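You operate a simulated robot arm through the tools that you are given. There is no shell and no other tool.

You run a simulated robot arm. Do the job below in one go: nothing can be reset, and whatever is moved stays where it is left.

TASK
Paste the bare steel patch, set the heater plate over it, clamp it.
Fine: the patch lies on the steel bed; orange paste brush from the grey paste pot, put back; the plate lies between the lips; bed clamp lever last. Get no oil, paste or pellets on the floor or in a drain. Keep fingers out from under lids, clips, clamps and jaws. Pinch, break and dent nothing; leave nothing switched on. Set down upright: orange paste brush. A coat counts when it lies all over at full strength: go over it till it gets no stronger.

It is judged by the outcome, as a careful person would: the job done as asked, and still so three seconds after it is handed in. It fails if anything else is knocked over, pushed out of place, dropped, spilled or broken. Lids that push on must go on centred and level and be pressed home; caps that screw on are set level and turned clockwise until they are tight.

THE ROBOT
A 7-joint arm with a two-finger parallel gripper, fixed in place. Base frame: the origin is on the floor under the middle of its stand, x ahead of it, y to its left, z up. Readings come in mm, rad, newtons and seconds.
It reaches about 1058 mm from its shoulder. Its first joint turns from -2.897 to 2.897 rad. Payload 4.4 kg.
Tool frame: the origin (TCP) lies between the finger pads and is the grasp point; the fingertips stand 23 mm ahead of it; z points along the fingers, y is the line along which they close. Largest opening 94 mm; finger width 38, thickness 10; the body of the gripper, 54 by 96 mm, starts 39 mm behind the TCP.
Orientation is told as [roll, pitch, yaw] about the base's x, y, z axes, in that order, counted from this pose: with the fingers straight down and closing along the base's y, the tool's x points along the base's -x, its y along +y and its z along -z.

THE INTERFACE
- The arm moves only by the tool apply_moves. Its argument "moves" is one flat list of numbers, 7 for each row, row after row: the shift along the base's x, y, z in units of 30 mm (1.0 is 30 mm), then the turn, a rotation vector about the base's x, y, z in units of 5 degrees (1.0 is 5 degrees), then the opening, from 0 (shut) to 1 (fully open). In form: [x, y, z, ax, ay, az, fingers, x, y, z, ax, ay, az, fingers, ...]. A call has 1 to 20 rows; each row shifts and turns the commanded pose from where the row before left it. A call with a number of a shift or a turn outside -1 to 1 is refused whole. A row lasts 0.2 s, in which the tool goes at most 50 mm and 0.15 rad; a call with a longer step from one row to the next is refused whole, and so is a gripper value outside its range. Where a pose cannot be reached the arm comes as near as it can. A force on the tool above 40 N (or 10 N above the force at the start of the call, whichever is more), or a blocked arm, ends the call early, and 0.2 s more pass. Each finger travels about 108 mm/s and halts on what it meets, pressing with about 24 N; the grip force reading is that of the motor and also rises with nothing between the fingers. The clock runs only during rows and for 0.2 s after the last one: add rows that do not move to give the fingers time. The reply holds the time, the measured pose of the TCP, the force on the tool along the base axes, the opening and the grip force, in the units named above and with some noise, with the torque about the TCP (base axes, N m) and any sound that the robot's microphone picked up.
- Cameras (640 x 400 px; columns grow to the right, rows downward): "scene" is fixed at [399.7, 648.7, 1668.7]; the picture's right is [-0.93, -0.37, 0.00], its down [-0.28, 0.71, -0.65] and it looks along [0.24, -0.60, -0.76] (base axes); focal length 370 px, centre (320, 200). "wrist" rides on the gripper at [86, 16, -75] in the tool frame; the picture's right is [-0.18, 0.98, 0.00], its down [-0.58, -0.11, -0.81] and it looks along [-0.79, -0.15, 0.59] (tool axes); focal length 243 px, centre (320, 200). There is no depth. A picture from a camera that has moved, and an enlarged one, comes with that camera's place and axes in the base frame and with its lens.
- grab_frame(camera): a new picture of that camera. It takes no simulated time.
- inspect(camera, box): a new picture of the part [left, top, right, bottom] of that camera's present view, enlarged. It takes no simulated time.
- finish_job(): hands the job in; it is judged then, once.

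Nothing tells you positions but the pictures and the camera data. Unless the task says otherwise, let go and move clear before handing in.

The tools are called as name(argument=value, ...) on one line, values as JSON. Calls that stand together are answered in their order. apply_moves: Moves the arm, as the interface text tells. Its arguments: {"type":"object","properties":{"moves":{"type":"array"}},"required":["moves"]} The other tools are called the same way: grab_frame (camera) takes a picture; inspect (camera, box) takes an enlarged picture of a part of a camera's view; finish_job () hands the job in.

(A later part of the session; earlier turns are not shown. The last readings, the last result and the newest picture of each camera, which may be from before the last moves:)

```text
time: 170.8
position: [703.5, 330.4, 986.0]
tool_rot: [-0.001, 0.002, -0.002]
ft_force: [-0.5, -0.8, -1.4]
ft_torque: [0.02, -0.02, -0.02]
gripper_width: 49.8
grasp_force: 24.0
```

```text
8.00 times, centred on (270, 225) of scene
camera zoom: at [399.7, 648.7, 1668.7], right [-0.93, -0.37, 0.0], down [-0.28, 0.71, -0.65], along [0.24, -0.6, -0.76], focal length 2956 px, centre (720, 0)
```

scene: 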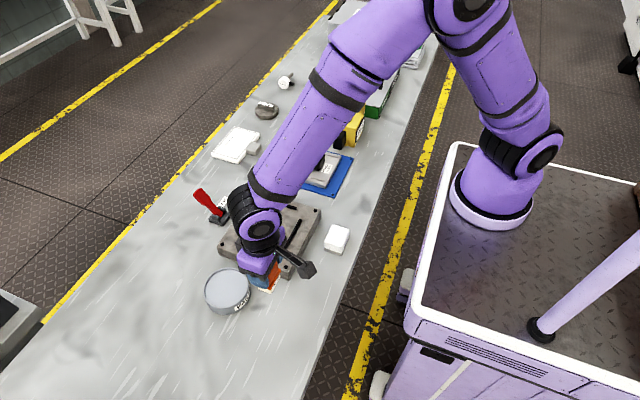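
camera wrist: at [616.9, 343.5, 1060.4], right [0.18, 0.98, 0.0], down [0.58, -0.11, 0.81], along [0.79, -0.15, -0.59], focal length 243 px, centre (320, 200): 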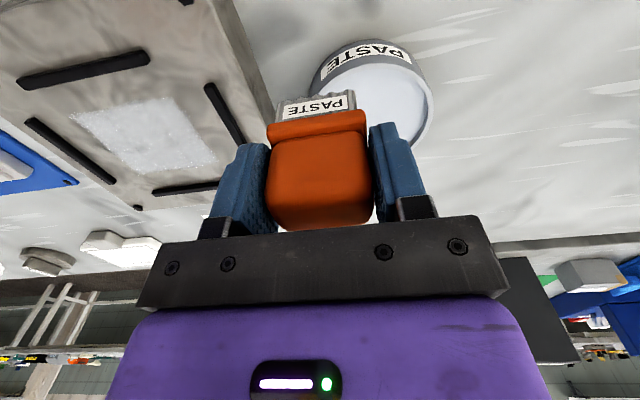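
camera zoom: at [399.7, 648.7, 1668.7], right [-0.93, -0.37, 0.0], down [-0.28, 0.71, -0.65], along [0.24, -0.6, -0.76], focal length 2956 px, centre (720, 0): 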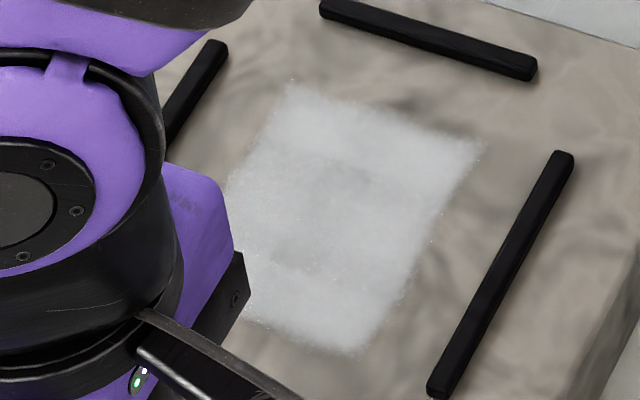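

The pattern of faint darker spots looks much the same from pass to pass, which might just be the bed's mottling showing through. I'll zoom in closer to judge.

inspect(camera="scene", box=[262, 206, 302, 246])

inspect(camera="wrist", box=[100, 90, 200, 170])

```text
10.00 times, centred on (282, 226) of scene
camera zoom: at [399.7, 648.7, 1668.7], right [-0.93, -0.37, 0.0], down [-0.28, 0.71, -0.65], along [0.24, -0.6, -0.76], focal length 3695 px, centre (700, -60)
```

zoom: 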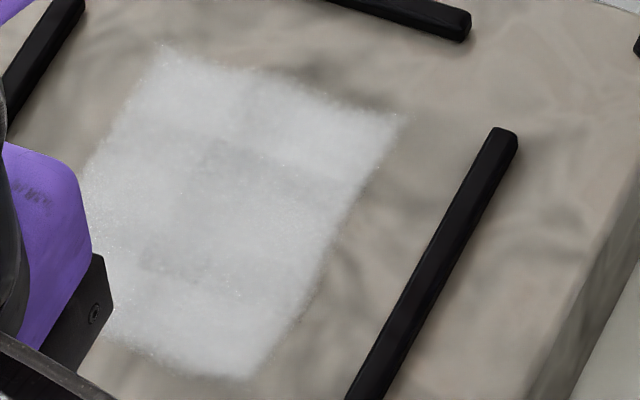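

```text
5.00 times, centred on (150, 130) of wrist
camera zoom: at [618.5, 347.1, 1061.4], right [0.18, 0.98, 0.0], down [0.58, -0.11, 0.81], along [0.79, -0.15, -0.59], focal length 1213 px, centre (1170, 550)
```

zoom: 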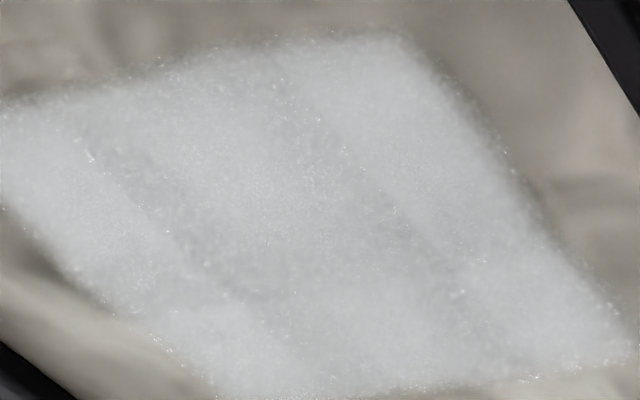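

The clearest improvements came from fast, barely touching strokes with a fresh load, while firmer contact thinned the coat. I'll dip again and do only hover-light strokes over the whole patch.

apply_moves(moves=[0.78, 0.5, 0, 0, 0, 0, 0.3, 0.78, 0.5, 0, 0, 0, 0, 0.3, 0, 0, -0.6, 0, 0, 0, 0.3, 0, 0, -0.6, 0, 0, 0, 0.3, 0, 0, -0.4, 0, 0, 0, 0.3, 0, 0, -0.04, 0, 0, 0, 0.3, 0, 0, 0, 0, 0, 0, 0.3])

```text
time: 172.4
position: [749.3, 359.8, 939.1]
tool_rot: [0.002, -0.002, 0.0]
ft_force: [0.1, 0.9, 13.7]
ft_torque: [-0.09, -0.08, -0.01]
gripper_width: 49.3
grasp_force: 24.3
```

apply_moves(moves=[0, 0, 0, 0, 0, 0, 0.3, 0, 0, 0.2, 0, 0, 0, 0.3, 0, 0, 0.5, 0, 0, 0, 0.3, 0, 0, 0.6, 0, 0, 0, 0.3, -0.1, -0.95, 0, 0, 0, 0, 0.3, -0.1, -0.95, 0, 0, 0, 0, 0.3, -0.1, -0.95, 0, 0, 0, 0, 0.3, -0.1, -0.95, 0, 0, 0, 0, 0.3, -0.1, -0.95, 0, 0, 0, 0, 0.3, -0.1, -0.95, 0, 0, 0, 0, 0.3, 0, 0, -0.5, 0, 0, 0, 0.3, 0, 0, -0.4, 0, 0, 0, 0.3, 0, 0, -0.14, 0, 0, 0, 0.3, 0, 0, 0, 0, 0, 0, 0.3])

```text
time: 175.4
position: [731.7, 187.9, 946.3]
tool_rot: [-0.001, 0.0, -0.001]
ft_force: [-1.2, 1.1, -0.8]
ft_torque: [0.01, 0.01, 0.03]
gripper_width: 49.7
grasp_force: 23.8
```

apply_moves(moves=[0, 0, -0.02, 0, 0, 0, 0.3, 0, 0, 0, 0, 0, 0, 0.3])

```text
time: 176.0
position: [732.5, 187.7, 943.8]
tool_rot: [0.001, -0.002, 0.0]
ft_force: [-0.4, -0.7, -0.8]
ft_torque: [0.01, 0.0, -0.01]
gripper_width: 49.8
grasp_force: 24.7
```

apply_moves(moves=[0, 0, -0.012, 0, 0, 0, 0.3, 0, 0, 0, 0, 0, 0, 0.3])

```text
time: 176.6
position: [731.8, 188.7, 944.4]
tool_rot: [0.001, -0.001, 0.0]
ft_force: [-0.7, -0.2, -0.9]
ft_torque: [-0.04, 0.02, -0.01]
gripper_width: 49.8
grasp_force: 23.8
```

apply_moves(moves=[0, 0, -0.012, 0, 0, 0, 0.3, 0, 0, 0, 0, 0, 0, 0.3])

```text
time: 177.2
position: [734.1, 188.6, 944.6]
tool_rot: [0.001, 0.0, 0.001]
ft_force: [-2.3, -0.3, 9.8]
ft_torque: [-0.1, 0.05, 0.0]
gripper_width: 49.5
grasp_force: 23.5
```

apply_moves(moves=[0, 0, 0.018, 0, 0, 0, 0.3, 0.5, 0, 0, 0, 0, 0, 0.3, 0.5, 0, 0, 0, 0, 0, 0.3, -0.5, 0, 0, 0, 0, 0, 0.3, -0.5, 0, 0, 0, 0, 0, 0.3, -0.5, 0, 0, 0, 0, 0, 0.3, -0.5, 0, 0, 0, 0, 0, 0.3, 0, -0.5, 0, 0, 0, 0, 0.3, 0.5, 0, 0, 0, 0, 0, 0.3, 0.5, 0, 0, 0, 0, 0, 0.3, 0.5, 0, 0, 0, 0, 0, 0.3, 0.5, 0, 0, 0, 0, 0, 0.3, 0, -0.5, 0, 0, 0, 0, 0.3, -0.5, 0, 0, 0, 0, 0, 0.3, -0.5, 0, 0, 0, 0, 0, 0.3, -0.5, 0, 0, 0, 0, 0, 0.3, -0.5, 0, 0, 0, 0, 0, 0.3, 0, 0, 0, 0, 0, 0, 0.3])

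```text
time: 181.0
position: [702.6, 159.5, 943.5]
tool_rot: [0.002, 0.0, 0.0]
ft_force: [-0.1, -0.7, -0.3]
ft_torque: [0.0, -0.01, 0.01]
gripper_width: 49.6
grasp_force: 23.8
```

apply_moves(moves=[0, -0.5, 0, 0, 0, 0, 0.3, 0.5, 0, 0, 0, 0, 0, 0.3, 0.5, 0, 0, 0, 0, 0, 0.3, 0.5, 0, 0, 0, 0, 0, 0.3, 0.5, 0, 0, 0, 0, 0, 0.3, 0, -0.5, 0, 0, 0, 0, 0.3, -0.5, 0, 0, 0, 0, 0, 0.3, -0.5, 0, 0, 0, 0, 0, 0.3, -0.5, 0, 0, 0, 0, 0, 0.3, -0.5, 0, 0, 0, 0, 0, 0.3, 0, 0, 0.7, 0, 0, 0, 0.3, 0, 1, 0.7, 0, 0, 0, 0.3, 0, 1, 0, 0, 0, 0, 0.3, 0, 1, 0, 0, 0, 0, 0.3, 0, 1, 0, 0, 0, 0, 0.3, 0, 1, 0, 0, 0, 0, 0.3, 0, 1, 0, 0, 0, 0, 0.3, 0, 0.6, 0, 0, 0, 0, 0.3, 0, 0, 0, 0, 0, 0, 0.3])

inspect(camera="wrist", box=[60, 80, 240, 190])

inspect(camera="scene", box=[262, 206, 302, 246])

```text
time: 185.0
position: [703.2, 326.4, 985.3]
tool_rot: [0.001, -0.002, -0.001]
ft_force: [0.4, -0.1, -1.0]
ft_torque: [0.03, -0.05, -0.01]
gripper_width: 49.6
grasp_force: 23.8
```

```text
3.56 times, centred on (150, 135) of wrist
camera zoom: at [617.2, 343.5, 1059.5], right [0.18, 0.98, 0.0], down [0.58, -0.11, 0.81], along [0.79, -0.15, -0.59], focal length 863 px, centre (924, 431)
```

zoom: 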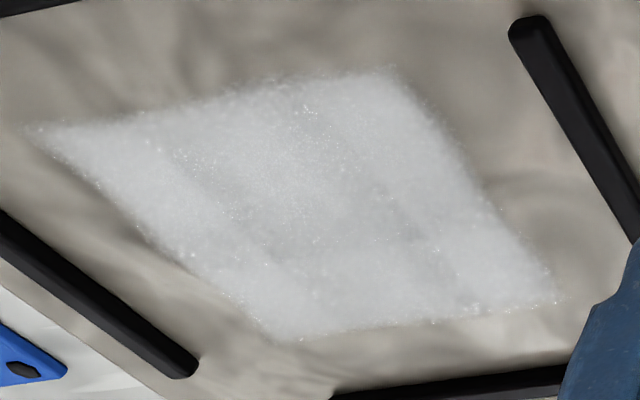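

```text
10.00 times, centred on (282, 226) of scene
camera zoom: at [399.7, 648.7, 1668.7], right [-0.93, -0.37, 0.0], down [-0.28, 0.71, -0.65], along [0.24, -0.6, -0.76], focal length 3695 px, centre (700, -60)
```

zoom: 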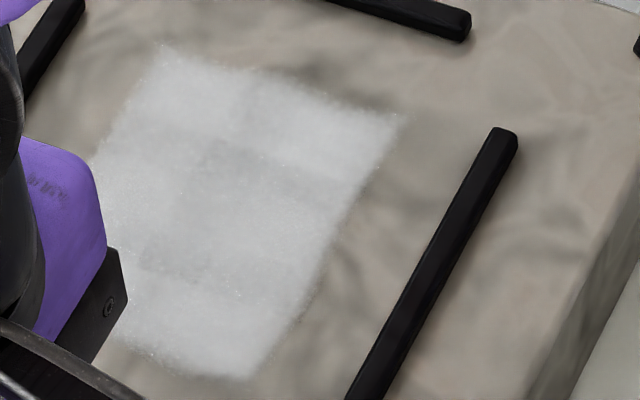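

More even now. The contact tests in the middle leave a slightly thinner footprint, so this time I'll take the height from the pot dip and do hover-only strokes with no pressing on the patch.

apply_moves(moves=[0.78, 0.56, 0, 0, 0, 0, 0.3, 0.78, 0.56, 0, 0, 0, 0, 0.3, 0, 0, -0.6, 0, 0, 0, 0.3, 0, 0, -0.6, 0, 0, 0, 0.3, 0, 0, -0.36, 0, 0, 0, 0.3, 0, 0, -0.04, 0, 0, 0, 0.3, 0, 0, 0, 0, 0, 0, 0.3])

```text
time: 186.6
position: [750.9, 360.5, 939.4]
tool_rot: [0.0, 0.0, 0.001]
ft_force: [0.1, 0.8, -0.8]
ft_torque: [-0.03, 0.01, 0.0]
gripper_width: 49.6
grasp_force: 24.0
```

apply_moves(moves=[0, 0, -0.04, 0, 0, 0, 0.3, 0, 0, 0, 0, 0, 0, 0.3])

```text
time: 187.2
position: [750.4, 359.3, 938.7]
tool_rot: [-0.001, 0.0, -0.001]
ft_force: [-0.5, -0.7, 4.0]
ft_torque: [-0.03, -0.06, -0.03]
gripper_width: 49.5
grasp_force: 23.7
```

apply_moves(moves=[0, 0, 0.2, 0, 0, 0, 0.3, 0, 0, 0.5, 0, 0, 0, 0.3, 0, 0, 0.6, 0, 0, 0, 0.3, -0.27, -0.86, 0, 0, 0, 0, 0.3, -0.27, -0.86, 0, 0, 0, 0, 0.3, -0.27, -0.86, 0, 0, 0, 0, 0.3, -0.27, -0.86, 0, 0, 0, 0, 0.3, -0.27, -0.86, 0, 0, 0, 0, 0.3, -0.27, -0.86, 0, 0, 0, 0, 0.3, 0, 0, -0.5, 0, 0, 0, 0.3, 0, 0, -0.4, 0, 0, 0, 0.3, 0, 0, -0.18, 0, 0, 0, 0.3, 0, 0, 0, 0, 0, 0, 0.3])

```text
time: 190.0
position: [700.5, 205.8, 944.9]
tool_rot: [0.0, 0.001, 0.001]
ft_force: [-0.2, -0.4, -0.2]
ft_torque: [0.01, 0.0, -0.02]
gripper_width: 49.6
grasp_force: 24.2
```

apply_moves(moves=[0.5, 0, 0.006, 0, 0, 0, 0.3, 0.5, 0, 0.006, 0, 0, 0, 0.3, 0.5, 0, 0.006, 0, 0, 0, 0.3, 0.5, 0, 0.006, 0, 0, 0, 0.3, 0, -0.5, 0, 0, 0, 0, 0.3, -0.5, 0, -0.006, 0, 0, 0, 0.3, -0.5, 0, -0.006, 0, 0, 0, 0.3, -0.5, 0, -0.006, 0, 0, 0, 0.3, -0.5, 0, -0.006, 0, 0, 0, 0.3, 0, -0.5, 0, 0, 0, 0, 0.3, 0.5, 0, 0.006, 0, 0, 0, 0.3, 0.5, 0, 0.006, 0, 0, 0, 0.3, 0.5, 0, 0.006, 0, 0, 0, 0.3, 0.5, 0, 0.006, 0, 0, 0, 0.3, 0, 0, 0, 0, 0, 0, 0.3])

```text
time: 193.2
position: [761.0, 175.0, 943.6]
tool_rot: [-0.002, 0.0, 0.0]
ft_force: [-0.3, 0.4, -0.5]
ft_torque: [0.0, 0.01, -0.01]
gripper_width: 49.7
grasp_force: 24.4
```

apply_moves(moves=[0, -0.5, 0, 0, 0, 0, 0.3, -0.5, 0, -0.006, 0, 0, 0, 0.3, -0.5, 0, -0.006, 0, 0, 0, 0.3, -0.5, 0, -0.006, 0, 0, 0, 0.3, -0.5, 0, -0.006, 0, 0, 0, 0.3, 0, -0.5, 0, 0, 0, 0, 0.3, 0.5, 0, 0.006, 0, 0, 0, 0.3, 0.5, 0, 0.006, 0, 0, 0, 0.3, 0.5, 0, 0.006, 0, 0, 0, 0.3, 0.5, 0, 0.006, 0, 0, 0, 0.3, 0, -0.5, 0, 0, 0, 0, 0.3, -0.5, 0, -0.006, 0, 0, 0, 0.3, -0.5, 0, -0.006, 0, 0, 0, 0.3, -0.5, 0, -0.006, 0, 0, 0, 0.3, -0.5, 0, -0.006, 0, 0, 0, 0.3, 0, 0, 0, 0, 0, 0, 0.3])

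```text
time: 196.6
position: [700.1, 129.6, 942.9]
tool_rot: [0.001, 0.0, 0.001]
ft_force: [0.0, 0.6, 6.9]
ft_torque: [-0.01, -0.15, 0.01]
gripper_width: 49.3
grasp_force: 24.0
```

apply_moves(moves=[0, 0, 0.7, 0, 0, 0, 0.3, 0, 1, 0.7, 0, 0, 0, 0.3, 0, 1, 0, 0, 0, 0, 0.3, 0, 1, 0, 0, 0, 0, 0.3, 0, 1, 0, 0, 0, 0, 0.3, 0, 1, 0, 0, 0, 0, 0.3, 0, 1, 0, 0, 0, 0, 0.3, 0, 0.6, 0, 0, 0, 0, 0.3, 0, 0, 0, 0, 0, 0, 0.3])

inspect(camera="wrist", box=[60, 80, 240, 190])

inspect(camera="scene", box=[262, 206, 302, 246])

inspect(camera="wrist", box=[240, 60, 400, 240])

```text
time: 198.6
position: [701.6, 327.7, 986.2]
tool_rot: [0.0, 0.002, 0.001]
ft_force: [-0.1, 0.3, -0.7]
ft_torque: [-0.03, 0.02, -0.02]
gripper_width: 49.5
grasp_force: 24.1
```

```text
3.56 times, centred on (150, 135) of wrist
camera zoom: at [615.6, 344.8, 1060.6], right [0.18, 0.98, 0.0], down [0.58, -0.11, 0.81], along [0.79, -0.15, -0.59], focal length 863 px, centre (924, 431)
```

zoom: 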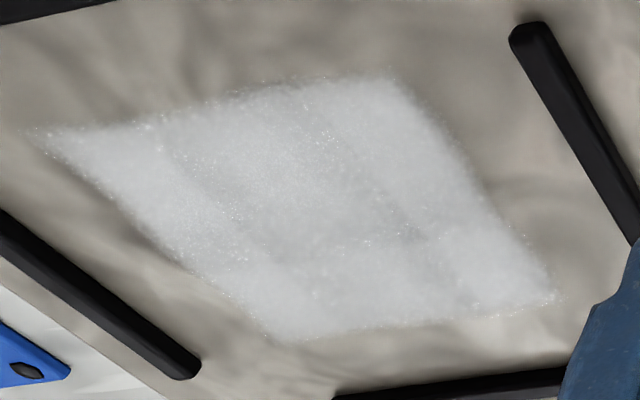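

```text
10.00 times, centred on (282, 226) of scene
camera zoom: at [399.7, 648.7, 1668.7], right [-0.93, -0.37, 0.0], down [-0.28, 0.71, -0.65], along [0.24, -0.6, -0.76], focal length 3695 px, centre (700, -60)
```

zoom: 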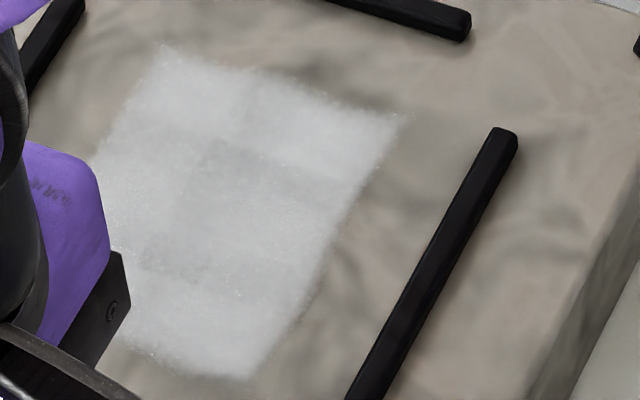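

```text
2.22 times, centred on (320, 150) of wrist
camera zoom: at [615.6, 344.8, 1060.6], right [0.18, 0.98, 0.0], down [0.58, -0.11, 0.81], along [0.79, -0.15, -0.59], focal length 539 px, centre (320, 311)
```

zoom: 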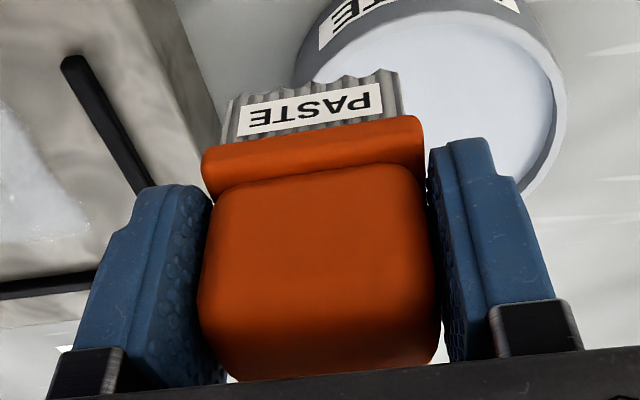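

The pattern hasn't changed over the last three full passes with fresh loads, so the coat is no longer getting stronger; the faint variation is the bed's mottling. Now I'll return the brush to its original spot at (563.8, 288.6).

apply_moves(moves=[-0.92, -0.26, 0, 0, 0, 0, 0.3, -0.92, -0.26, 0, 0, 0, 0, 0.3, -0.92, -0.26, 0, 0, 0, 0, 0.3, -0.92, -0.26, 0, 0, 0, 0, 0.3, -0.92, -0.26, 0, 0, 0, 0, 0.3, 0, 0, -0.7, 0, 0, 0, 0.3, 0, 0, -0.7, 0, 0, 0, 0.3, 0, 0, -0.6, 0, 0, 0, 0.3, 0, 0, -0.3, 0, 0, 0, 0.3, 0, 0, 0, 0, 0, 0, 0.3])

grab_frame(camera="wrist")

inspect(camera="scene", box=[260, 220, 360, 320])

```text
time: 200.8
position: [562.3, 290.8, 917.2]
tool_rot: [0.0, 0.0, 0.0]
ft_force: [0.6, 0.2, -0.7]
ft_torque: [0.01, 0.0, 0.01]
gripper_width: 49.5
grasp_force: 24.3
```

```text
taken
camera wrist: at [476.7, 306.9, 990.7], right [0.18, 0.98, 0.0], down [0.58, -0.11, 0.81], along [0.79, -0.15, -0.59], focal length 243 px, centre (320, 200)
```

wrist: 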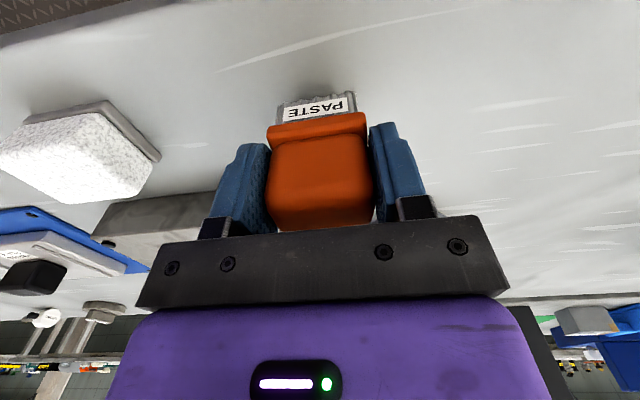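

```text
4.00 times, centred on (310, 270) of scene
camera zoom: at [399.7, 648.7, 1668.7], right [-0.93, -0.37, 0.0], down [-0.28, 0.71, -0.65], along [0.24, -0.6, -0.76], focal length 1478 px, centre (360, -80)
```

zoom: 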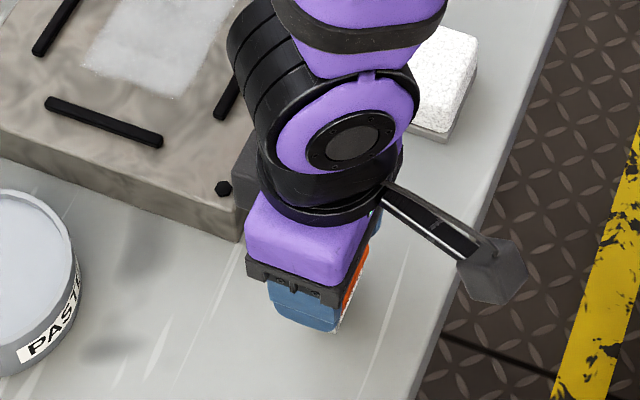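

Now I'll lower the last ~10 mm gently until the brush stands on the bench.

apply_moves(moves=[0.03, -0.05, -0.15, 0, 0, 0, 0.3, 0, 0, -0.1, 0, 0, 0, 0.3, 0, 0, 0, 0, 0, 0, 0.3])

```text
time: 201.6
position: [562.5, 289.3, 908.6]
tool_rot: [-0.001, -0.001, 0.0]
ft_force: [0.5, -0.6, -0.3]
ft_torque: [0.01, -0.04, 0.01]
gripper_width: 49.5
grasp_force: 24.1
```

apply_moves(moves=[0, 0, -0.05, 0, 0, 0, 0.3, 0, 0, 0, 0, 0, 0, 0.3])

```text
time: 202.2
position: [564.1, 288.6, 906.5]
tool_rot: [-0.001, 0.0, 0.0]
ft_force: [0.0, -0.8, -0.9]
ft_torque: [0.02, 0.0, -0.01]
gripper_width: 49.6
grasp_force: 24.1
```

apply_moves(moves=[0, 0, -0.04, 0, 0, 0, 0.3, 0, 0, 0, 0, 0, 0, 0.3])

```text
time: 202.8
position: [564.4, 288.3, 906.4]
tool_rot: [0.0, 0.0, 0.0]
ft_force: [-0.8, -0.2, -0.6]
ft_torque: [-0.01, -0.01, 0.01]
gripper_width: 49.5
grasp_force: 24.4
```

apply_moves(moves=[0, 0, -0.03, 0, 0, 0, 0.3, 0, 0, 0, 0, 0, 0, 0.3])

```text
time: 203.4
position: [564.0, 288.8, 905.1]
tool_rot: [-0.001, 0.0, 0.001]
ft_force: [0.0, 0.4, -0.4]
ft_torque: [0.01, 0.0, 0.03]
gripper_width: 49.5
grasp_force: 23.8
```

apply_moves(moves=[0, 0, -0.03, 0, 0, 0, 0.3, 0, 0, 0, 0, 0, 0, 0.3])

inspect(camera="wrist", box=[220, 60, 420, 220])

```text
time: 204.0
position: [563.5, 287.6, 903.6]
tool_rot: [0.0, -0.001, 0.0]
ft_force: [-0.9, -0.8, -0.5]
ft_torque: [0.0, 0.0, -0.01]
gripper_width: 49.8
grasp_force: 23.9
```

```text
2.50 times, centred on (320, 140) of wrist
camera zoom: at [478.4, 304.5, 978.5], right [0.18, 0.98, 0.0], down [0.58, -0.11, 0.81], along [0.79, -0.15, -0.59], focal length 606 px, centre (320, 350)
```

zoom: 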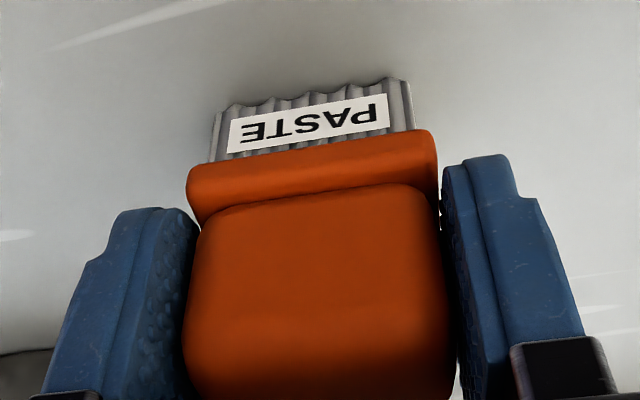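

apply_moves(moves=[0, 0, -0.05, 0, 0, 0, 0.3, 0, 0, 0, 0, 0, 0, 0.3])

```text
time: 204.6
position: [563.7, 287.9, 902.3]
tool_rot: [0.002, -0.001, 0.0]
ft_force: [-1.2, -1.6, 19.0]
ft_torque: [-0.07, -0.15, 0.01]
gripper_width: 49.7
grasp_force: 24.0
```

Standing on the bench. I'll ease the pressure and open the fingers.

apply_moves(moves=[0, 0, 0.035, 0, 0, 0, 0.3, 0, 0, 0, 0, 0, 0, 0.55, 0, 0, 0, 0, 0, 0, 0.75, 0, 0, 0, 0, 0, 0, 1, 0, 0, 0, 0, 0, 0, 1])

grab_frame(camera="wrist")

```text
time: 205.8
position: [564.0, 288.7, 904.1]
tool_rot: [-0.001, 0.001, -0.001]
ft_force: [-0.1, -0.2, 0.3]
ft_torque: [0.0, 0.02, 0.03]
gripper_width: 93.7
grasp_force: 0.1
```

```text
taken
camera wrist: at [478.4, 304.8, 978.2], right [0.18, 0.98, 0.0], down [0.58, -0.11, 0.81], along [0.79, -0.15, -0.59], focal length 243 px, centre (320, 200)
```

wrist: 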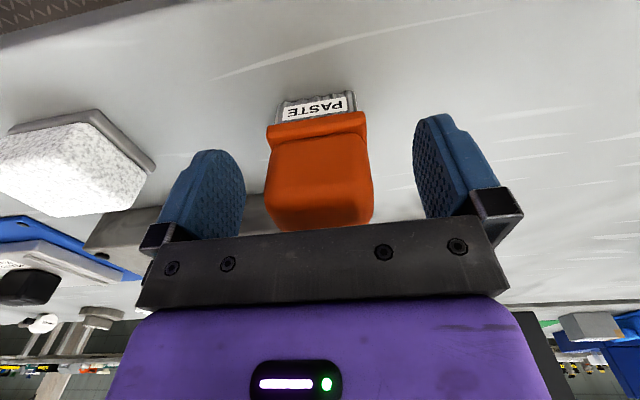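

The brush stands upright at its place. I'll lift straight up and look at the coat with the gripper clear.

apply_moves(moves=[0, 0, 0.5, 0, 0, 0, 1, 0, 0, 1, 0, 0, 0, 1, 0, 0, 1, 0, 0, 0, 1, 0, 0, 1, 0, 0, 0, 1, 0, 0, 1, 0, 0, 0, 1, 0, 0, 0, 0, 0, 0, 1])

grab_frame(camera="scene")

inspect(camera="scene", box=[220, 180, 320, 260])

grab_frame(camera="wrist")

```text
time: 207.2
position: [566.0, 289.6, 1040.1]
tool_rot: [0.0, 0.001, 0.0]
ft_force: [-0.3, -0.4, -1.0]
ft_torque: [-0.03, -0.01, 0.0]
gripper_width: 94.1
grasp_force: 0.0
```

```text
taken
```

scene: 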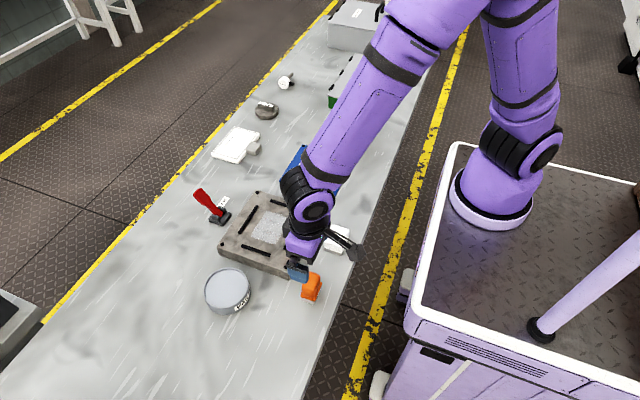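

```text
5.00 times, centred on (270, 220) of scene
camera zoom: at [399.7, 648.7, 1668.7], right [-0.93, -0.37, 0.0], down [-0.28, 0.71, -0.65], along [0.24, -0.6, -0.76], focal length 1848 px, centre (570, 100)
```

zoom: 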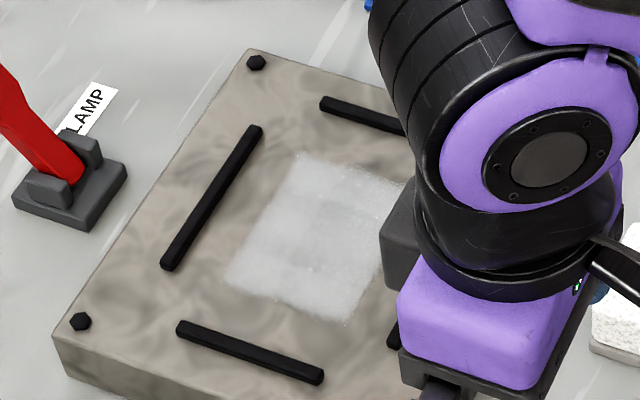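

```text
taken
camera wrist: at [480.5, 305.4, 1114.5], right [0.18, 0.98, 0.0], down [0.58, -0.11, 0.81], along [0.79, -0.15, -0.59], focal length 243 px, centre (320, 200)
```

wrist: 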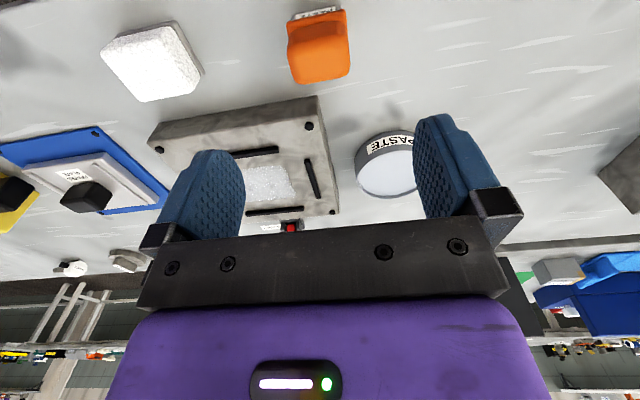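

I'll take a clear close look at the coated patch through the open fingers.

apply_moves(moves=[0.5, -0.81, -0.13, 0, 0, 0, 1, 0.5, -0.81, -0.13, 0, 0, 0, 1, 0.5, -0.81, -0.13, 0, 0, 0, 1, 0.5, -0.81, -0.13, 0, 0, 0, 1, 0.5, -0.81, -0.13, 0, 0, 0, 1, 0, 0, 0, 0, 0, 0, 1])

grab_frame(camera="wrist")

inspect(camera="wrist", box=[240, 80, 420, 220])

```text
time: 208.6
position: [640.6, 165.9, 1020.4]
tool_rot: [0.001, -0.001, -0.002]
ft_force: [0.5, 0.2, 0.4]
ft_torque: [0.02, 0.03, 0.0]
gripper_width: 94.0
grasp_force: 0.1
```

```text
taken
camera wrist: at [554.0, 182.8, 1094.2], right [0.18, 0.98, 0.0], down [0.58, -0.11, 0.81], along [0.79, -0.15, -0.59], focal length 243 px, centre (320, 200)
```

wrist: 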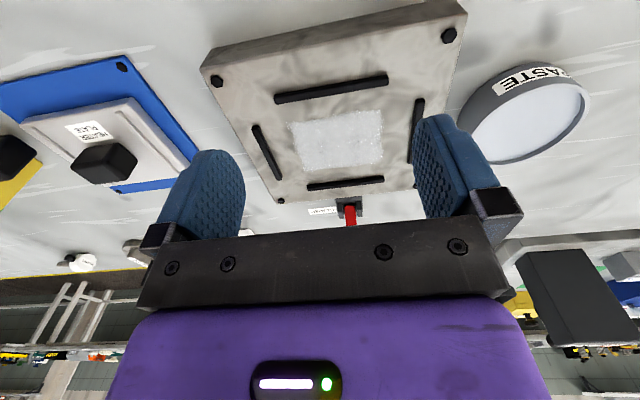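

```text
2.86 times, centred on (330, 150) of wrist
camera zoom: at [554.0, 182.8, 1094.2], right [0.18, 0.98, 0.0], down [0.58, -0.11, 0.81], along [0.79, -0.15, -0.59], focal length 693 px, centre (291, 343)
```

zoom: 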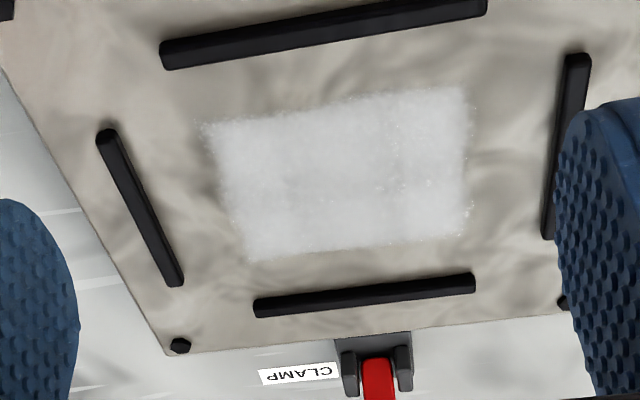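

inspect(camera="wrist", box=[285, 100, 395, 180])

inspect(camera="scene", box=[240, 200, 300, 250])

```text
5.00 times, centred on (340, 140) of wrist
camera zoom: at [554.0, 182.8, 1094.2], right [0.18, 0.98, 0.0], down [0.58, -0.11, 0.81], along [0.79, -0.15, -0.59], focal length 1213 px, centre (220, 500)
```

zoom: 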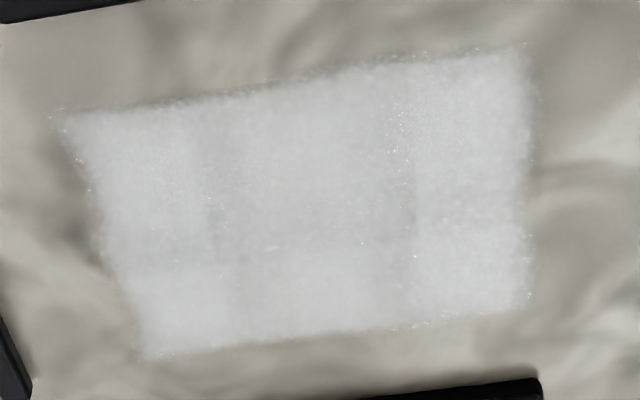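

```text
8.00 times, centred on (270, 225) of scene
camera zoom: at [399.7, 648.7, 1668.7], right [-0.93, -0.37, 0.0], down [-0.28, 0.71, -0.65], along [0.24, -0.6, -0.76], focal length 2956 px, centre (720, 0)
```

zoom: 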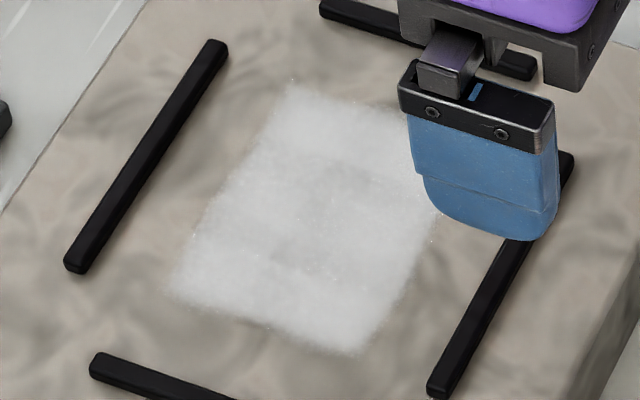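

Close up, the coat is complete, but a brush-wide band in the middle (y 150–193) looks marginally fainter than the rest. To be sure of full strength I'll fetch the brush again and give that band a fresh, light pass.

apply_moves(moves=[-0.51, 0.82, 0, 0, 0, 0, 1, -0.51, 0.82, 0, 0, 0, 0, 1, -0.51, 0.82, 0, 0, 0, 0, 1, -0.51, 0.82, 0, 0, 0, 0, 1, -0.51, 0.82, 0, 0, 0, 0, 1, 0, 0, -0.9, 0, 0, 0, 1, 0, 0, -0.9, 0, 0, 0, 1, 0, 0, 0, 0, 0, 0, 1])

grab_frame(camera="wrist")

```text
time: 210.4
position: [564.0, 289.7, 967.5]
tool_rot: [0.001, 0.0, 0.0]
ft_force: [0.1, 1.4, -0.2]
ft_torque: [0.0, 0.0, 0.01]
gripper_width: 93.7
grasp_force: 0.0
```

```text
taken
camera wrist: at [478.3, 305.9, 1040.9], right [0.18, 0.98, 0.0], down [0.58, -0.11, 0.81], along [0.79, -0.15, -0.59], focal length 243 px, centre (320, 200)
```

wrist: 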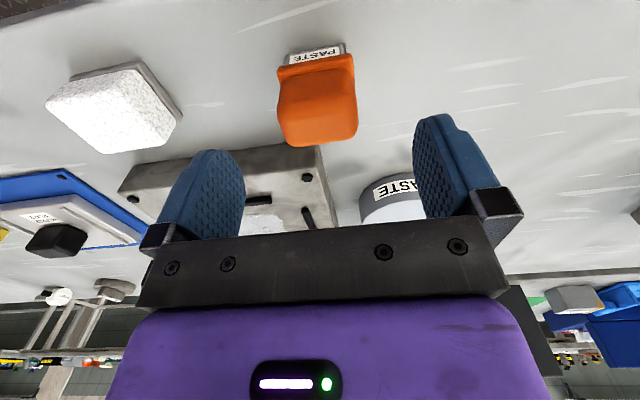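

apply_moves(moves=[0, 0, -0.8, 0, 0, 0, 1, 0, 0, -0.8, 0, 0, 0, 1, 0, 0, -0.48, 0, 0, 0, 1, 0, 0, 0, 0, 0, 0, 1, 0, 0, 0, 0, 0, 0, 0.7, 0, 0, 0, 0, 0, 0, 0.4, 0, 0, 0, 0, 0, 0, 0.3, 0, 0, 0, 0, 0, 0, 0.3])

grab_frame(camera="wrist")

```text
time: 212.2
position: [563.6, 288.9, 905.3]
tool_rot: [0.0, -0.001, 0.0]
ft_force: [0.7, 0.7, 0.6]
ft_torque: [-0.02, -0.01, 0.02]
gripper_width: 49.6
grasp_force: 24.2
```

```text
taken
camera wrist: at [478.0, 306.3, 978.7], right [0.18, 0.98, 0.0], down [0.58, -0.11, 0.81], along [0.79, -0.15, -0.59], focal length 243 px, centre (320, 200)
```

wrist: 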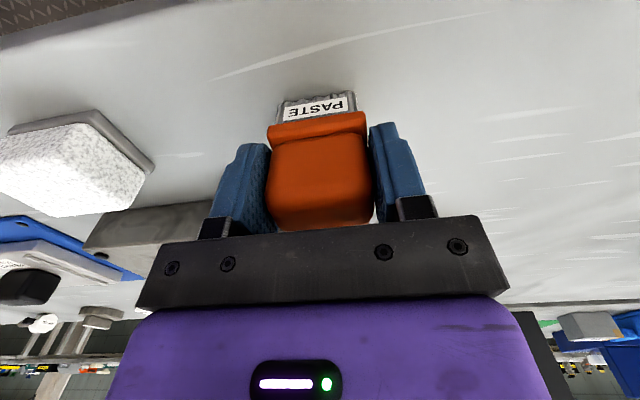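

apply_moves(moves=[0, 0, 0.5, 0, 0, 0, 0.3, 0, 0, 0.9, 0, 0, 0, 0.3, 0, 0, 0.9, 0, 0, 0, 0.3, 0, 0, 0.5, 0, 0, 0, 0.3, 0.89, 0.34, 0, 0, 0, 0, 0.3, 0.89, 0.34, 0, 0, 0, 0, 0.3, 0.89, 0.34, 0, 0, 0, 0, 0.3, 0.89, 0.34, 0, 0, 0, 0, 0.3, 0.89, 0.34, 0, 0, 0, 0, 0.3, 0.89, 0.34, 0, 0, 0, 0, 0.3, 0.89, 0.34, 0, 0, 0, 0, 0.3, 0, 0, -0.6, 0, 0, 0, 0.3, 0, 0, -0.5, 0, 0, 0, 0.3, 0, 0, -0.2, 0, 0, 0, 0.3, 0, 0, 0, 0, 0, 0, 0.3])

grab_frame(camera="wrist")

```text
time: 215.4
position: [749.6, 360.6, 948.5]
tool_rot: [-0.001, -0.001, 0.0]
ft_force: [-0.3, -0.6, -0.4]
ft_torque: [0.05, -0.01, 0.05]
gripper_width: 49.7
grasp_force: 24.1
```

```text
taken
camera wrist: at [664.1, 377.5, 1022.5], right [0.18, 0.98, 0.0], down [0.58, -0.11, 0.81], along [0.79, -0.15, -0.59], focal length 243 px, centre (320, 200)
```

wrist: 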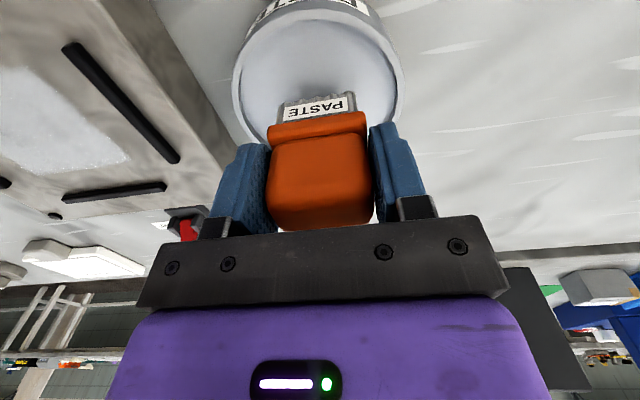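

apply_moves(moves=[0, 0, -0.2, 0, 0, 0, 0.3, 0, 0, -0.04, 0, 0, 0, 0.3, 0, 0, 0, 0, 0, 0, 0.3])

```text
time: 216.2
position: [749.1, 361.7, 941.1]
tool_rot: [-0.002, 0.0, 0.001]
ft_force: [0.2, -0.3, 0.2]
ft_torque: [-0.02, -0.01, -0.04]
gripper_width: 49.5
grasp_force: 23.6
```

apply_moves(moves=[0, 0, -0.04, 0, 0, 0, 0.3, 0, 0, 0, 0, 0, 0, 0.3])

```text
time: 216.8
position: [749.0, 361.5, 941.2]
tool_rot: [0.0, 0.001, 0.0]
ft_force: [0.7, -0.6, -0.7]
ft_torque: [-0.01, 0.01, 0.01]
gripper_width: 49.7
grasp_force: 23.5
```

apply_moves(moves=[0, 0, -0.04, 0, 0, 0, 0.3, 0, 0, 0, 0, 0, 0, 0.3])

```text
time: 217.4
position: [750.1, 361.4, 939.3]
tool_rot: [0.0, 0.0, 0.001]
ft_force: [-0.1, 0.2, -0.3]
ft_torque: [0.01, 0.01, 0.01]
gripper_width: 49.6
grasp_force: 24.5
```

apply_moves(moves=[0, 0, -0.03, 0, 0, 0, 0.3, 0, 0, 0, 0, 0, 0, 0.3])

```text
time: 218.0
position: [749.3, 361.3, 939.6]
tool_rot: [0.001, 0.001, 0.001]
ft_force: [-0.1, -0.3, -0.6]
ft_torque: [0.01, -0.01, -0.01]
gripper_width: 49.7
grasp_force: 24.3
```

apply_moves(moves=[0, 0, -0.04, 0, 0, 0, 0.3, 0, 0, 0, 0, 0, 0, 0.3])

```text
time: 218.6
position: [748.5, 361.9, 937.4]
tool_rot: [0.002, -0.002, 0.001]
ft_force: [0.6, 0.4, 12.2]
ft_torque: [-0.1, 0.03, 0.01]
gripper_width: 49.7
grasp_force: 24.0
```

apply_moves(moves=[0, 0, 0, 0, 0, 0, 0.3, 0, 0, 0.2, 0, 0, 0, 0.3, 0, 0, 0.5, 0, 0, 0, 0.3, 0, 0, 0.6, 0, 0, 0, 0.3, 0.04, -0.9, 0, 0, 0, 0, 0.3, 0.04, -0.9, 0, 0, 0, 0, 0.3, 0.04, -0.9, 0, 0, 0, 0, 0.3, 0.04, -0.9, 0, 0, 0, 0, 0.3, 0.04, -0.9, 0, 0, 0, 0, 0.3, 0.04, -0.9, 0, 0, 0, 0, 0.3, 0.04, -0.9, 0, 0, 0, 0, 0.3, 0, 0, -0.5, 0, 0, 0, 0.3, 0, 0, -0.4, 0, 0, 0, 0.3, 0, 0, -0.15, 0, 0, 0, 0.3, 0, 0, 0, 0, 0, 0, 0.3])

```text
time: 221.8
position: [757.4, 171.5, 944.1]
tool_rot: [0.001, -0.001, 0.002]
ft_force: [-0.3, -0.9, 7.7]
ft_torque: [-0.09, 0.07, 0.0]
gripper_width: 49.6
grasp_force: 24.1
```

apply_moves(moves=[-0.4, 0, 0.004, 0, 0, 0, 0.3, -0.4, 0, -0.004, 0, 0, 0, 0.3, -0.4, 0, -0.004, 0, 0, 0, 0.3, -0.4, 0, -0.004, 0, 0, 0, 0.3, -0.4, 0, -0.004, 0, 0, 0, 0.3, 0, 0, 0, 0, 0, 0, 0.3])

```text
time: 223.2
position: [697.9, 172.0, 944.6]
tool_rot: [-0.001, 0.0, 0.001]
ft_force: [3.4, 1.1, 17.8]
ft_torque: [0.02, -0.08, -0.03]
gripper_width: 49.8
grasp_force: 23.9
```

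apply_moves(moves=[0, 0, 0.7, 0, 0, 0, 0.3, 0, 0.9, 0.7, 0, 0, 0, 0.3, 0, 0.9, 0, 0, 0, 0, 0.3, 0, 0.9, 0, 0, 0, 0, 0.3, 0, 0.9, 0, 0, 0, 0, 0.3, 0, 0.9, 0, 0, 0, 0, 0.3, 0, 0.7, 0, 0, 0, 0, 0.3, 0, 0, 0, 0, 0, 0, 0.3])

inspect(camera="wrist", box=[60, 80, 240, 190])

inspect(camera="scene", box=[262, 206, 302, 246])

```text
time: 225.0
position: [696.8, 328.5, 986.3]
tool_rot: [0.001, 0.001, 0.002]
ft_force: [-0.1, -0.6, -0.8]
ft_torque: [0.0, 0.0, -0.01]
gripper_width: 49.4
grasp_force: 24.3
```

```text
3.56 times, centred on (150, 135) of wrist
camera zoom: at [612.0, 344.8, 1060.5], right [0.18, 0.98, 0.0], down [0.58, -0.11, 0.81], along [0.79, -0.15, -0.59], focal length 863 px, centre (924, 431)
```

zoom: 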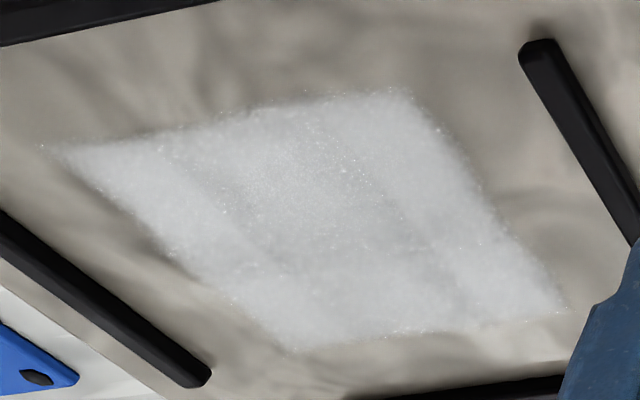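

```text
10.00 times, centred on (282, 226) of scene
camera zoom: at [399.7, 648.7, 1668.7], right [-0.93, -0.37, 0.0], down [-0.28, 0.71, -0.65], along [0.24, -0.6, -0.76], focal length 3695 px, centre (700, -60)
```

zoom: 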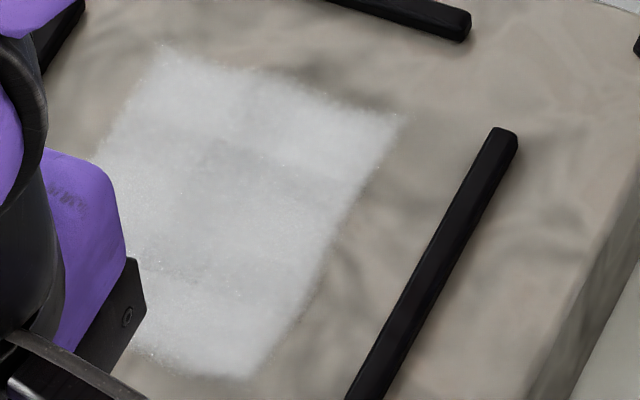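

That stroke changed nothing visible. I'll try one pass with a slightly larger gap (about 0.7 mm above contact) after a fresh dip, since the whitest result came after such a pass.

apply_moves(moves=[0.88, 0.54, 0, 0, 0, 0, 0.3, 0.88, 0.54, 0, 0, 0, 0, 0.3, 0, 0, -0.6, 0, 0, 0, 0.3, 0, 0, -0.6, 0, 0, 0, 0.3, 0, 0, -0.36, 0, 0, 0, 0.3, 0, 0, -0.04, 0, 0, 0, 0.3, 0, 0, 0, 0, 0, 0, 0.3])

```text
time: 226.6
position: [750.9, 360.2, 938.7]
tool_rot: [-0.001, -0.001, 0.0]
ft_force: [0.1, 0.2, -0.6]
ft_torque: [0.0, 0.0, -0.02]
gripper_width: 49.5
grasp_force: 23.9
```

apply_moves(moves=[0, 0, -0.03, 0, 0, 0, 0.3, 0, 0, 0, 0, 0, 0, 0.3])

```text
time: 227.2
position: [750.1, 360.9, 937.2]
tool_rot: [-0.001, 0.0, 0.0]
ft_force: [-0.8, -0.3, 4.1]
ft_torque: [-0.06, 0.08, 0.01]
gripper_width: 49.5
grasp_force: 23.9
```

apply_moves(moves=[0.2, 0, -0.005, 0, 0, 0, 0.3, -0.4, 0, 0, 0, 0, 0, 0.3, 0.2, 0, 0, 0, 0, 0, 0.3, 0, 0, 0, 0, 0, 0, 0.3])

```text
time: 228.2
position: [750.0, 361.2, 938.0]
tool_rot: [0.0, 0.0, 0.001]
ft_force: [-4.7, 0.1, 10.6]
ft_torque: [-0.02, 0.37, -0.01]
gripper_width: 49.7
grasp_force: 23.6
```

apply_moves(moves=[0, 0, 0.2, 0, 0, 0, 0.3, 0, 0, 0.5, 0, 0, 0, 0.3, 0, 0, 0.6, 0, 0, 0, 0.3, -0.267, -0.933, 0, 0, 0, 0, 0.3, -0.267, -0.933, 0, 0, 0, 0, 0.3, -0.267, -0.933, 0, 0, 0, 0, 0.3, -0.267, -0.933, 0, 0, 0, 0, 0.3, -0.267, -0.933, 0, 0, 0, 0, 0.3, -0.267, -0.933, 0, 0, 0, 0, 0.3, 0, 0, -0.5, 0, 0, 0, 0.3, 0, 0, -0.4, 0, 0, 0, 0.3, 0, 0, -0.12, 0, 0, 0, 0.3, 0, 0, 0, 0, 0, 0, 0.3])

```text
time: 231.0
position: [701.5, 191.9, 945.6]
tool_rot: [0.0, 0.0, 0.0]
ft_force: [-0.5, -1.0, 0.0]
ft_torque: [-0.02, 0.0, 0.0]
gripper_width: 49.7
grasp_force: 24.3
```

apply_moves(moves=[0.5, 0, 0, 0, 0, 0, 0.3, 0.5, 0, 0, 0, 0, 0, 0.3, 0.5, 0, 0, 0, 0, 0, 0.3, 0.5, 0, 0, 0, 0, 0, 0.3, 0, -0.43, 0, 0, 0, 0, 0.3, -0.5, 0, 0, 0, 0, 0, 0.3, -0.5, 0, 0, 0, 0, 0, 0.3, -0.5, 0, 0, 0, 0, 0, 0.3, -0.5, 0, 0, 0, 0, 0, 0.3, 0, -0.43, 0, 0, 0, 0, 0.3, 0.5, 0, 0, 0, 0, 0, 0.3, 0.5, 0, 0, 0, 0, 0, 0.3, 0.5, 0, 0, 0, 0, 0, 0.3, 0.5, 0, 0, 0, 0, 0, 0.3, 0, -0.43, 0, 0, 0, 0, 0.3, -0.5, 0, 0, 0, 0, 0, 0.3, -0.5, 0, 0, 0, 0, 0, 0.3, -0.5, 0, 0, 0, 0, 0, 0.3, -0.5, 0, 0, 0, 0, 0, 0.3])

```text
time: 235.0
position: [702.6, 152.5, 944.6]
tool_rot: [0.002, -0.001, -0.001]
ft_force: [0.5, 0.6, -1.0]
ft_torque: [0.0, -0.03, -0.02]
gripper_width: 49.8
grasp_force: 24.1
```

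apply_moves(moves=[0, 0, 0.7, 0, 0, 0, 0.3, 0, 0.95, 0.7, 0, 0, 0, 0.3, 0, 0.98, 0, 0, 0, 0, 0.3, 0, 0.98, 0, 0, 0, 0, 0.3, 0, 0.98, 0, 0, 0, 0, 0.3, 0, 0.98, 0, 0, 0, 0, 0.3, 0, 0.98, 0, 0, 0, 0, 0.3, 0, 0, 0, 0, 0, 0, 0.3])

inspect(camera="wrist", box=[60, 80, 240, 190])

inspect(camera="scene", box=[262, 206, 302, 246])

```text
time: 236.8
position: [701.6, 329.3, 989.1]
tool_rot: [-0.001, 0.0, 0.001]
ft_force: [0.5, 0.0, -0.3]
ft_torque: [0.0, 0.0, 0.0]
gripper_width: 49.6
grasp_force: 24.3
```

```text
3.56 times, centred on (150, 135) of wrist
camera zoom: at [615.6, 345.1, 1062.5], right [0.18, 0.98, 0.0], down [0.58, -0.11, 0.81], along [0.79, -0.15, -0.59], focal length 863 px, centre (924, 431)
```

zoom: 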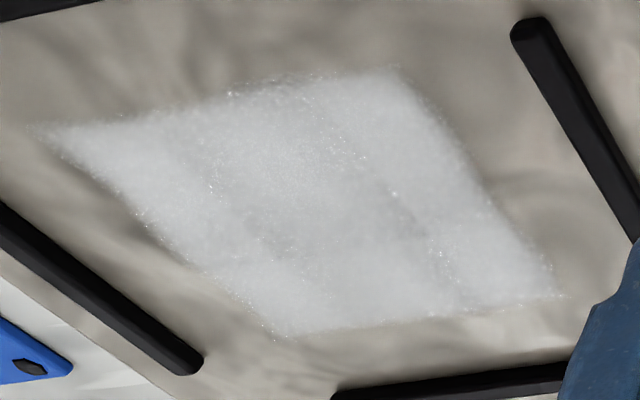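

```text
10.00 times, centred on (282, 226) of scene
camera zoom: at [399.7, 648.7, 1668.7], right [-0.93, -0.37, 0.0], down [-0.28, 0.71, -0.65], along [0.24, -0.6, -0.76], focal length 3695 px, centre (700, -60)
```

zoom: 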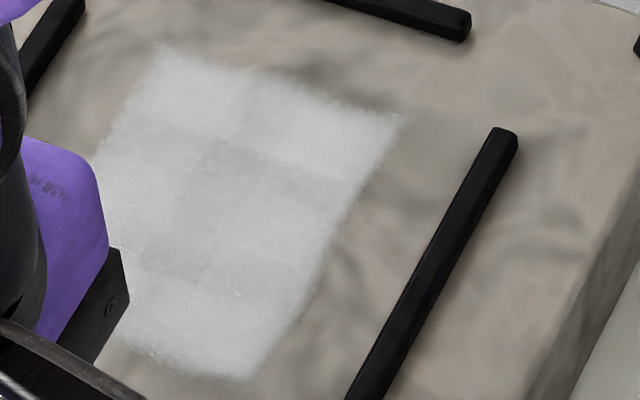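

The faint darker rectangle may be the arm's own soft shadow. I'll carry the brush back above its home spot and look from there, where the arm is clear of the patch.

apply_moves(moves=[-0.92, -0.27, 0.3, 0, 0, 0, 0.3, -0.92, -0.27, 0.3, 0, 0, 0, 0.3, -0.92, -0.27, 0.3, 0, 0, 0, 0.3, -0.92, -0.27, 0.3, 0, 0, 0, 0.3, -0.92, -0.27, 0.3, 0, 0, 0, 0.3, 0, 0, 0, 0, 0, 0, 0.3])

inspect(camera="scene", box=[240, 200, 300, 250])

inspect(camera="scene", box=[255, 206, 295, 246])

```text
time: 238.2
position: [564.2, 289.8, 1031.9]
tool_rot: [0.0, 0.0, 0.0]
ft_force: [0.9, -0.5, -0.9]
ft_torque: [-0.02, 0.03, -0.01]
gripper_width: 49.6
grasp_force: 23.6
```

```text
8.00 times, centred on (270, 225) of scene
camera zoom: at [399.7, 648.7, 1668.7], right [-0.93, -0.37, 0.0], down [-0.28, 0.71, -0.65], along [0.24, -0.6, -0.76], focal length 2956 px, centre (720, 0)
```

zoom: 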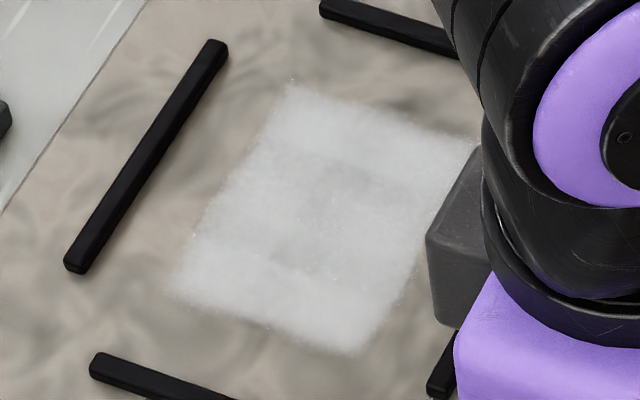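

```text
10.00 times, centred on (275, 226) of scene
camera zoom: at [399.7, 648.7, 1668.7], right [-0.93, -0.37, 0.0], down [-0.28, 0.71, -0.65], along [0.24, -0.6, -0.76], focal length 3695 px, centre (770, -60)
```

zoom: 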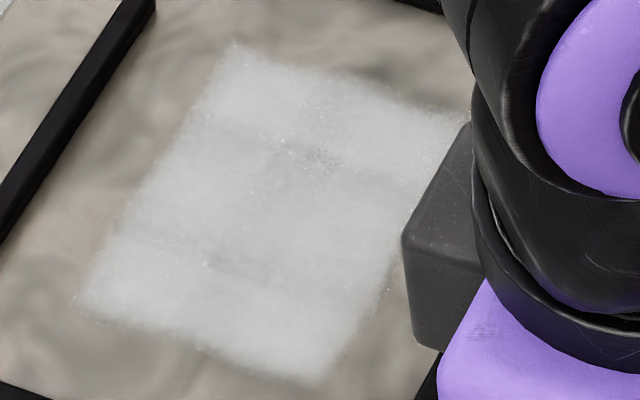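

The coat now looks uniform, and the two tiny darker spots have stayed at the same places since early on, so they are mottles of the bed. The coat is complete. I'll set the brush down at its home.

apply_moves(moves=[0, -0.03, -0.9, 0, 0, 0, 0.3, 0, 0, -0.9, 0, 0, 0, 0.3, 0, 0, -0.9, 0, 0, 0, 0.3, 0, 0, -0.9, 0, 0, 0, 0.3, 0, 0, -0.5, 0, 0, 0, 0.3, 0, 0, 0, 0, 0, 0, 0.3])

```text
time: 239.6
position: [564.8, 288.9, 910.9]
tool_rot: [0.0, 0.0, 0.0]
ft_force: [0.3, -0.3, -0.7]
ft_torque: [-0.01, -0.01, 0.03]
gripper_width: 49.7
grasp_force: 24.2
```

apply_moves(moves=[0, 0, -0.12, 0, 0, 0, 0.3, 0, 0, -0.08, 0, 0, 0, 0.3, 0, 0, 0, 0, 0, 0, 0.3])

```text
time: 240.4
position: [565.2, 287.6, 904.4]
tool_rot: [0.0, 0.0, 0.001]
ft_force: [-1.1, -0.1, -0.5]
ft_torque: [0.02, 0.0, 0.0]
gripper_width: 49.4
grasp_force: 24.0
```

apply_moves(moves=[0, 0, -0.06, 0, 0, 0, 0.3, 0, 0, 0, 0, 0, 0, 0.3])

```text
time: 241.0
position: [564.9, 288.7, 903.0]
tool_rot: [0.002, -0.003, 0.0]
ft_force: [-1.4, -2.9, 18.6]
ft_torque: [-0.08, 0.0, -0.02]
gripper_width: 49.8
grasp_force: 23.6
```

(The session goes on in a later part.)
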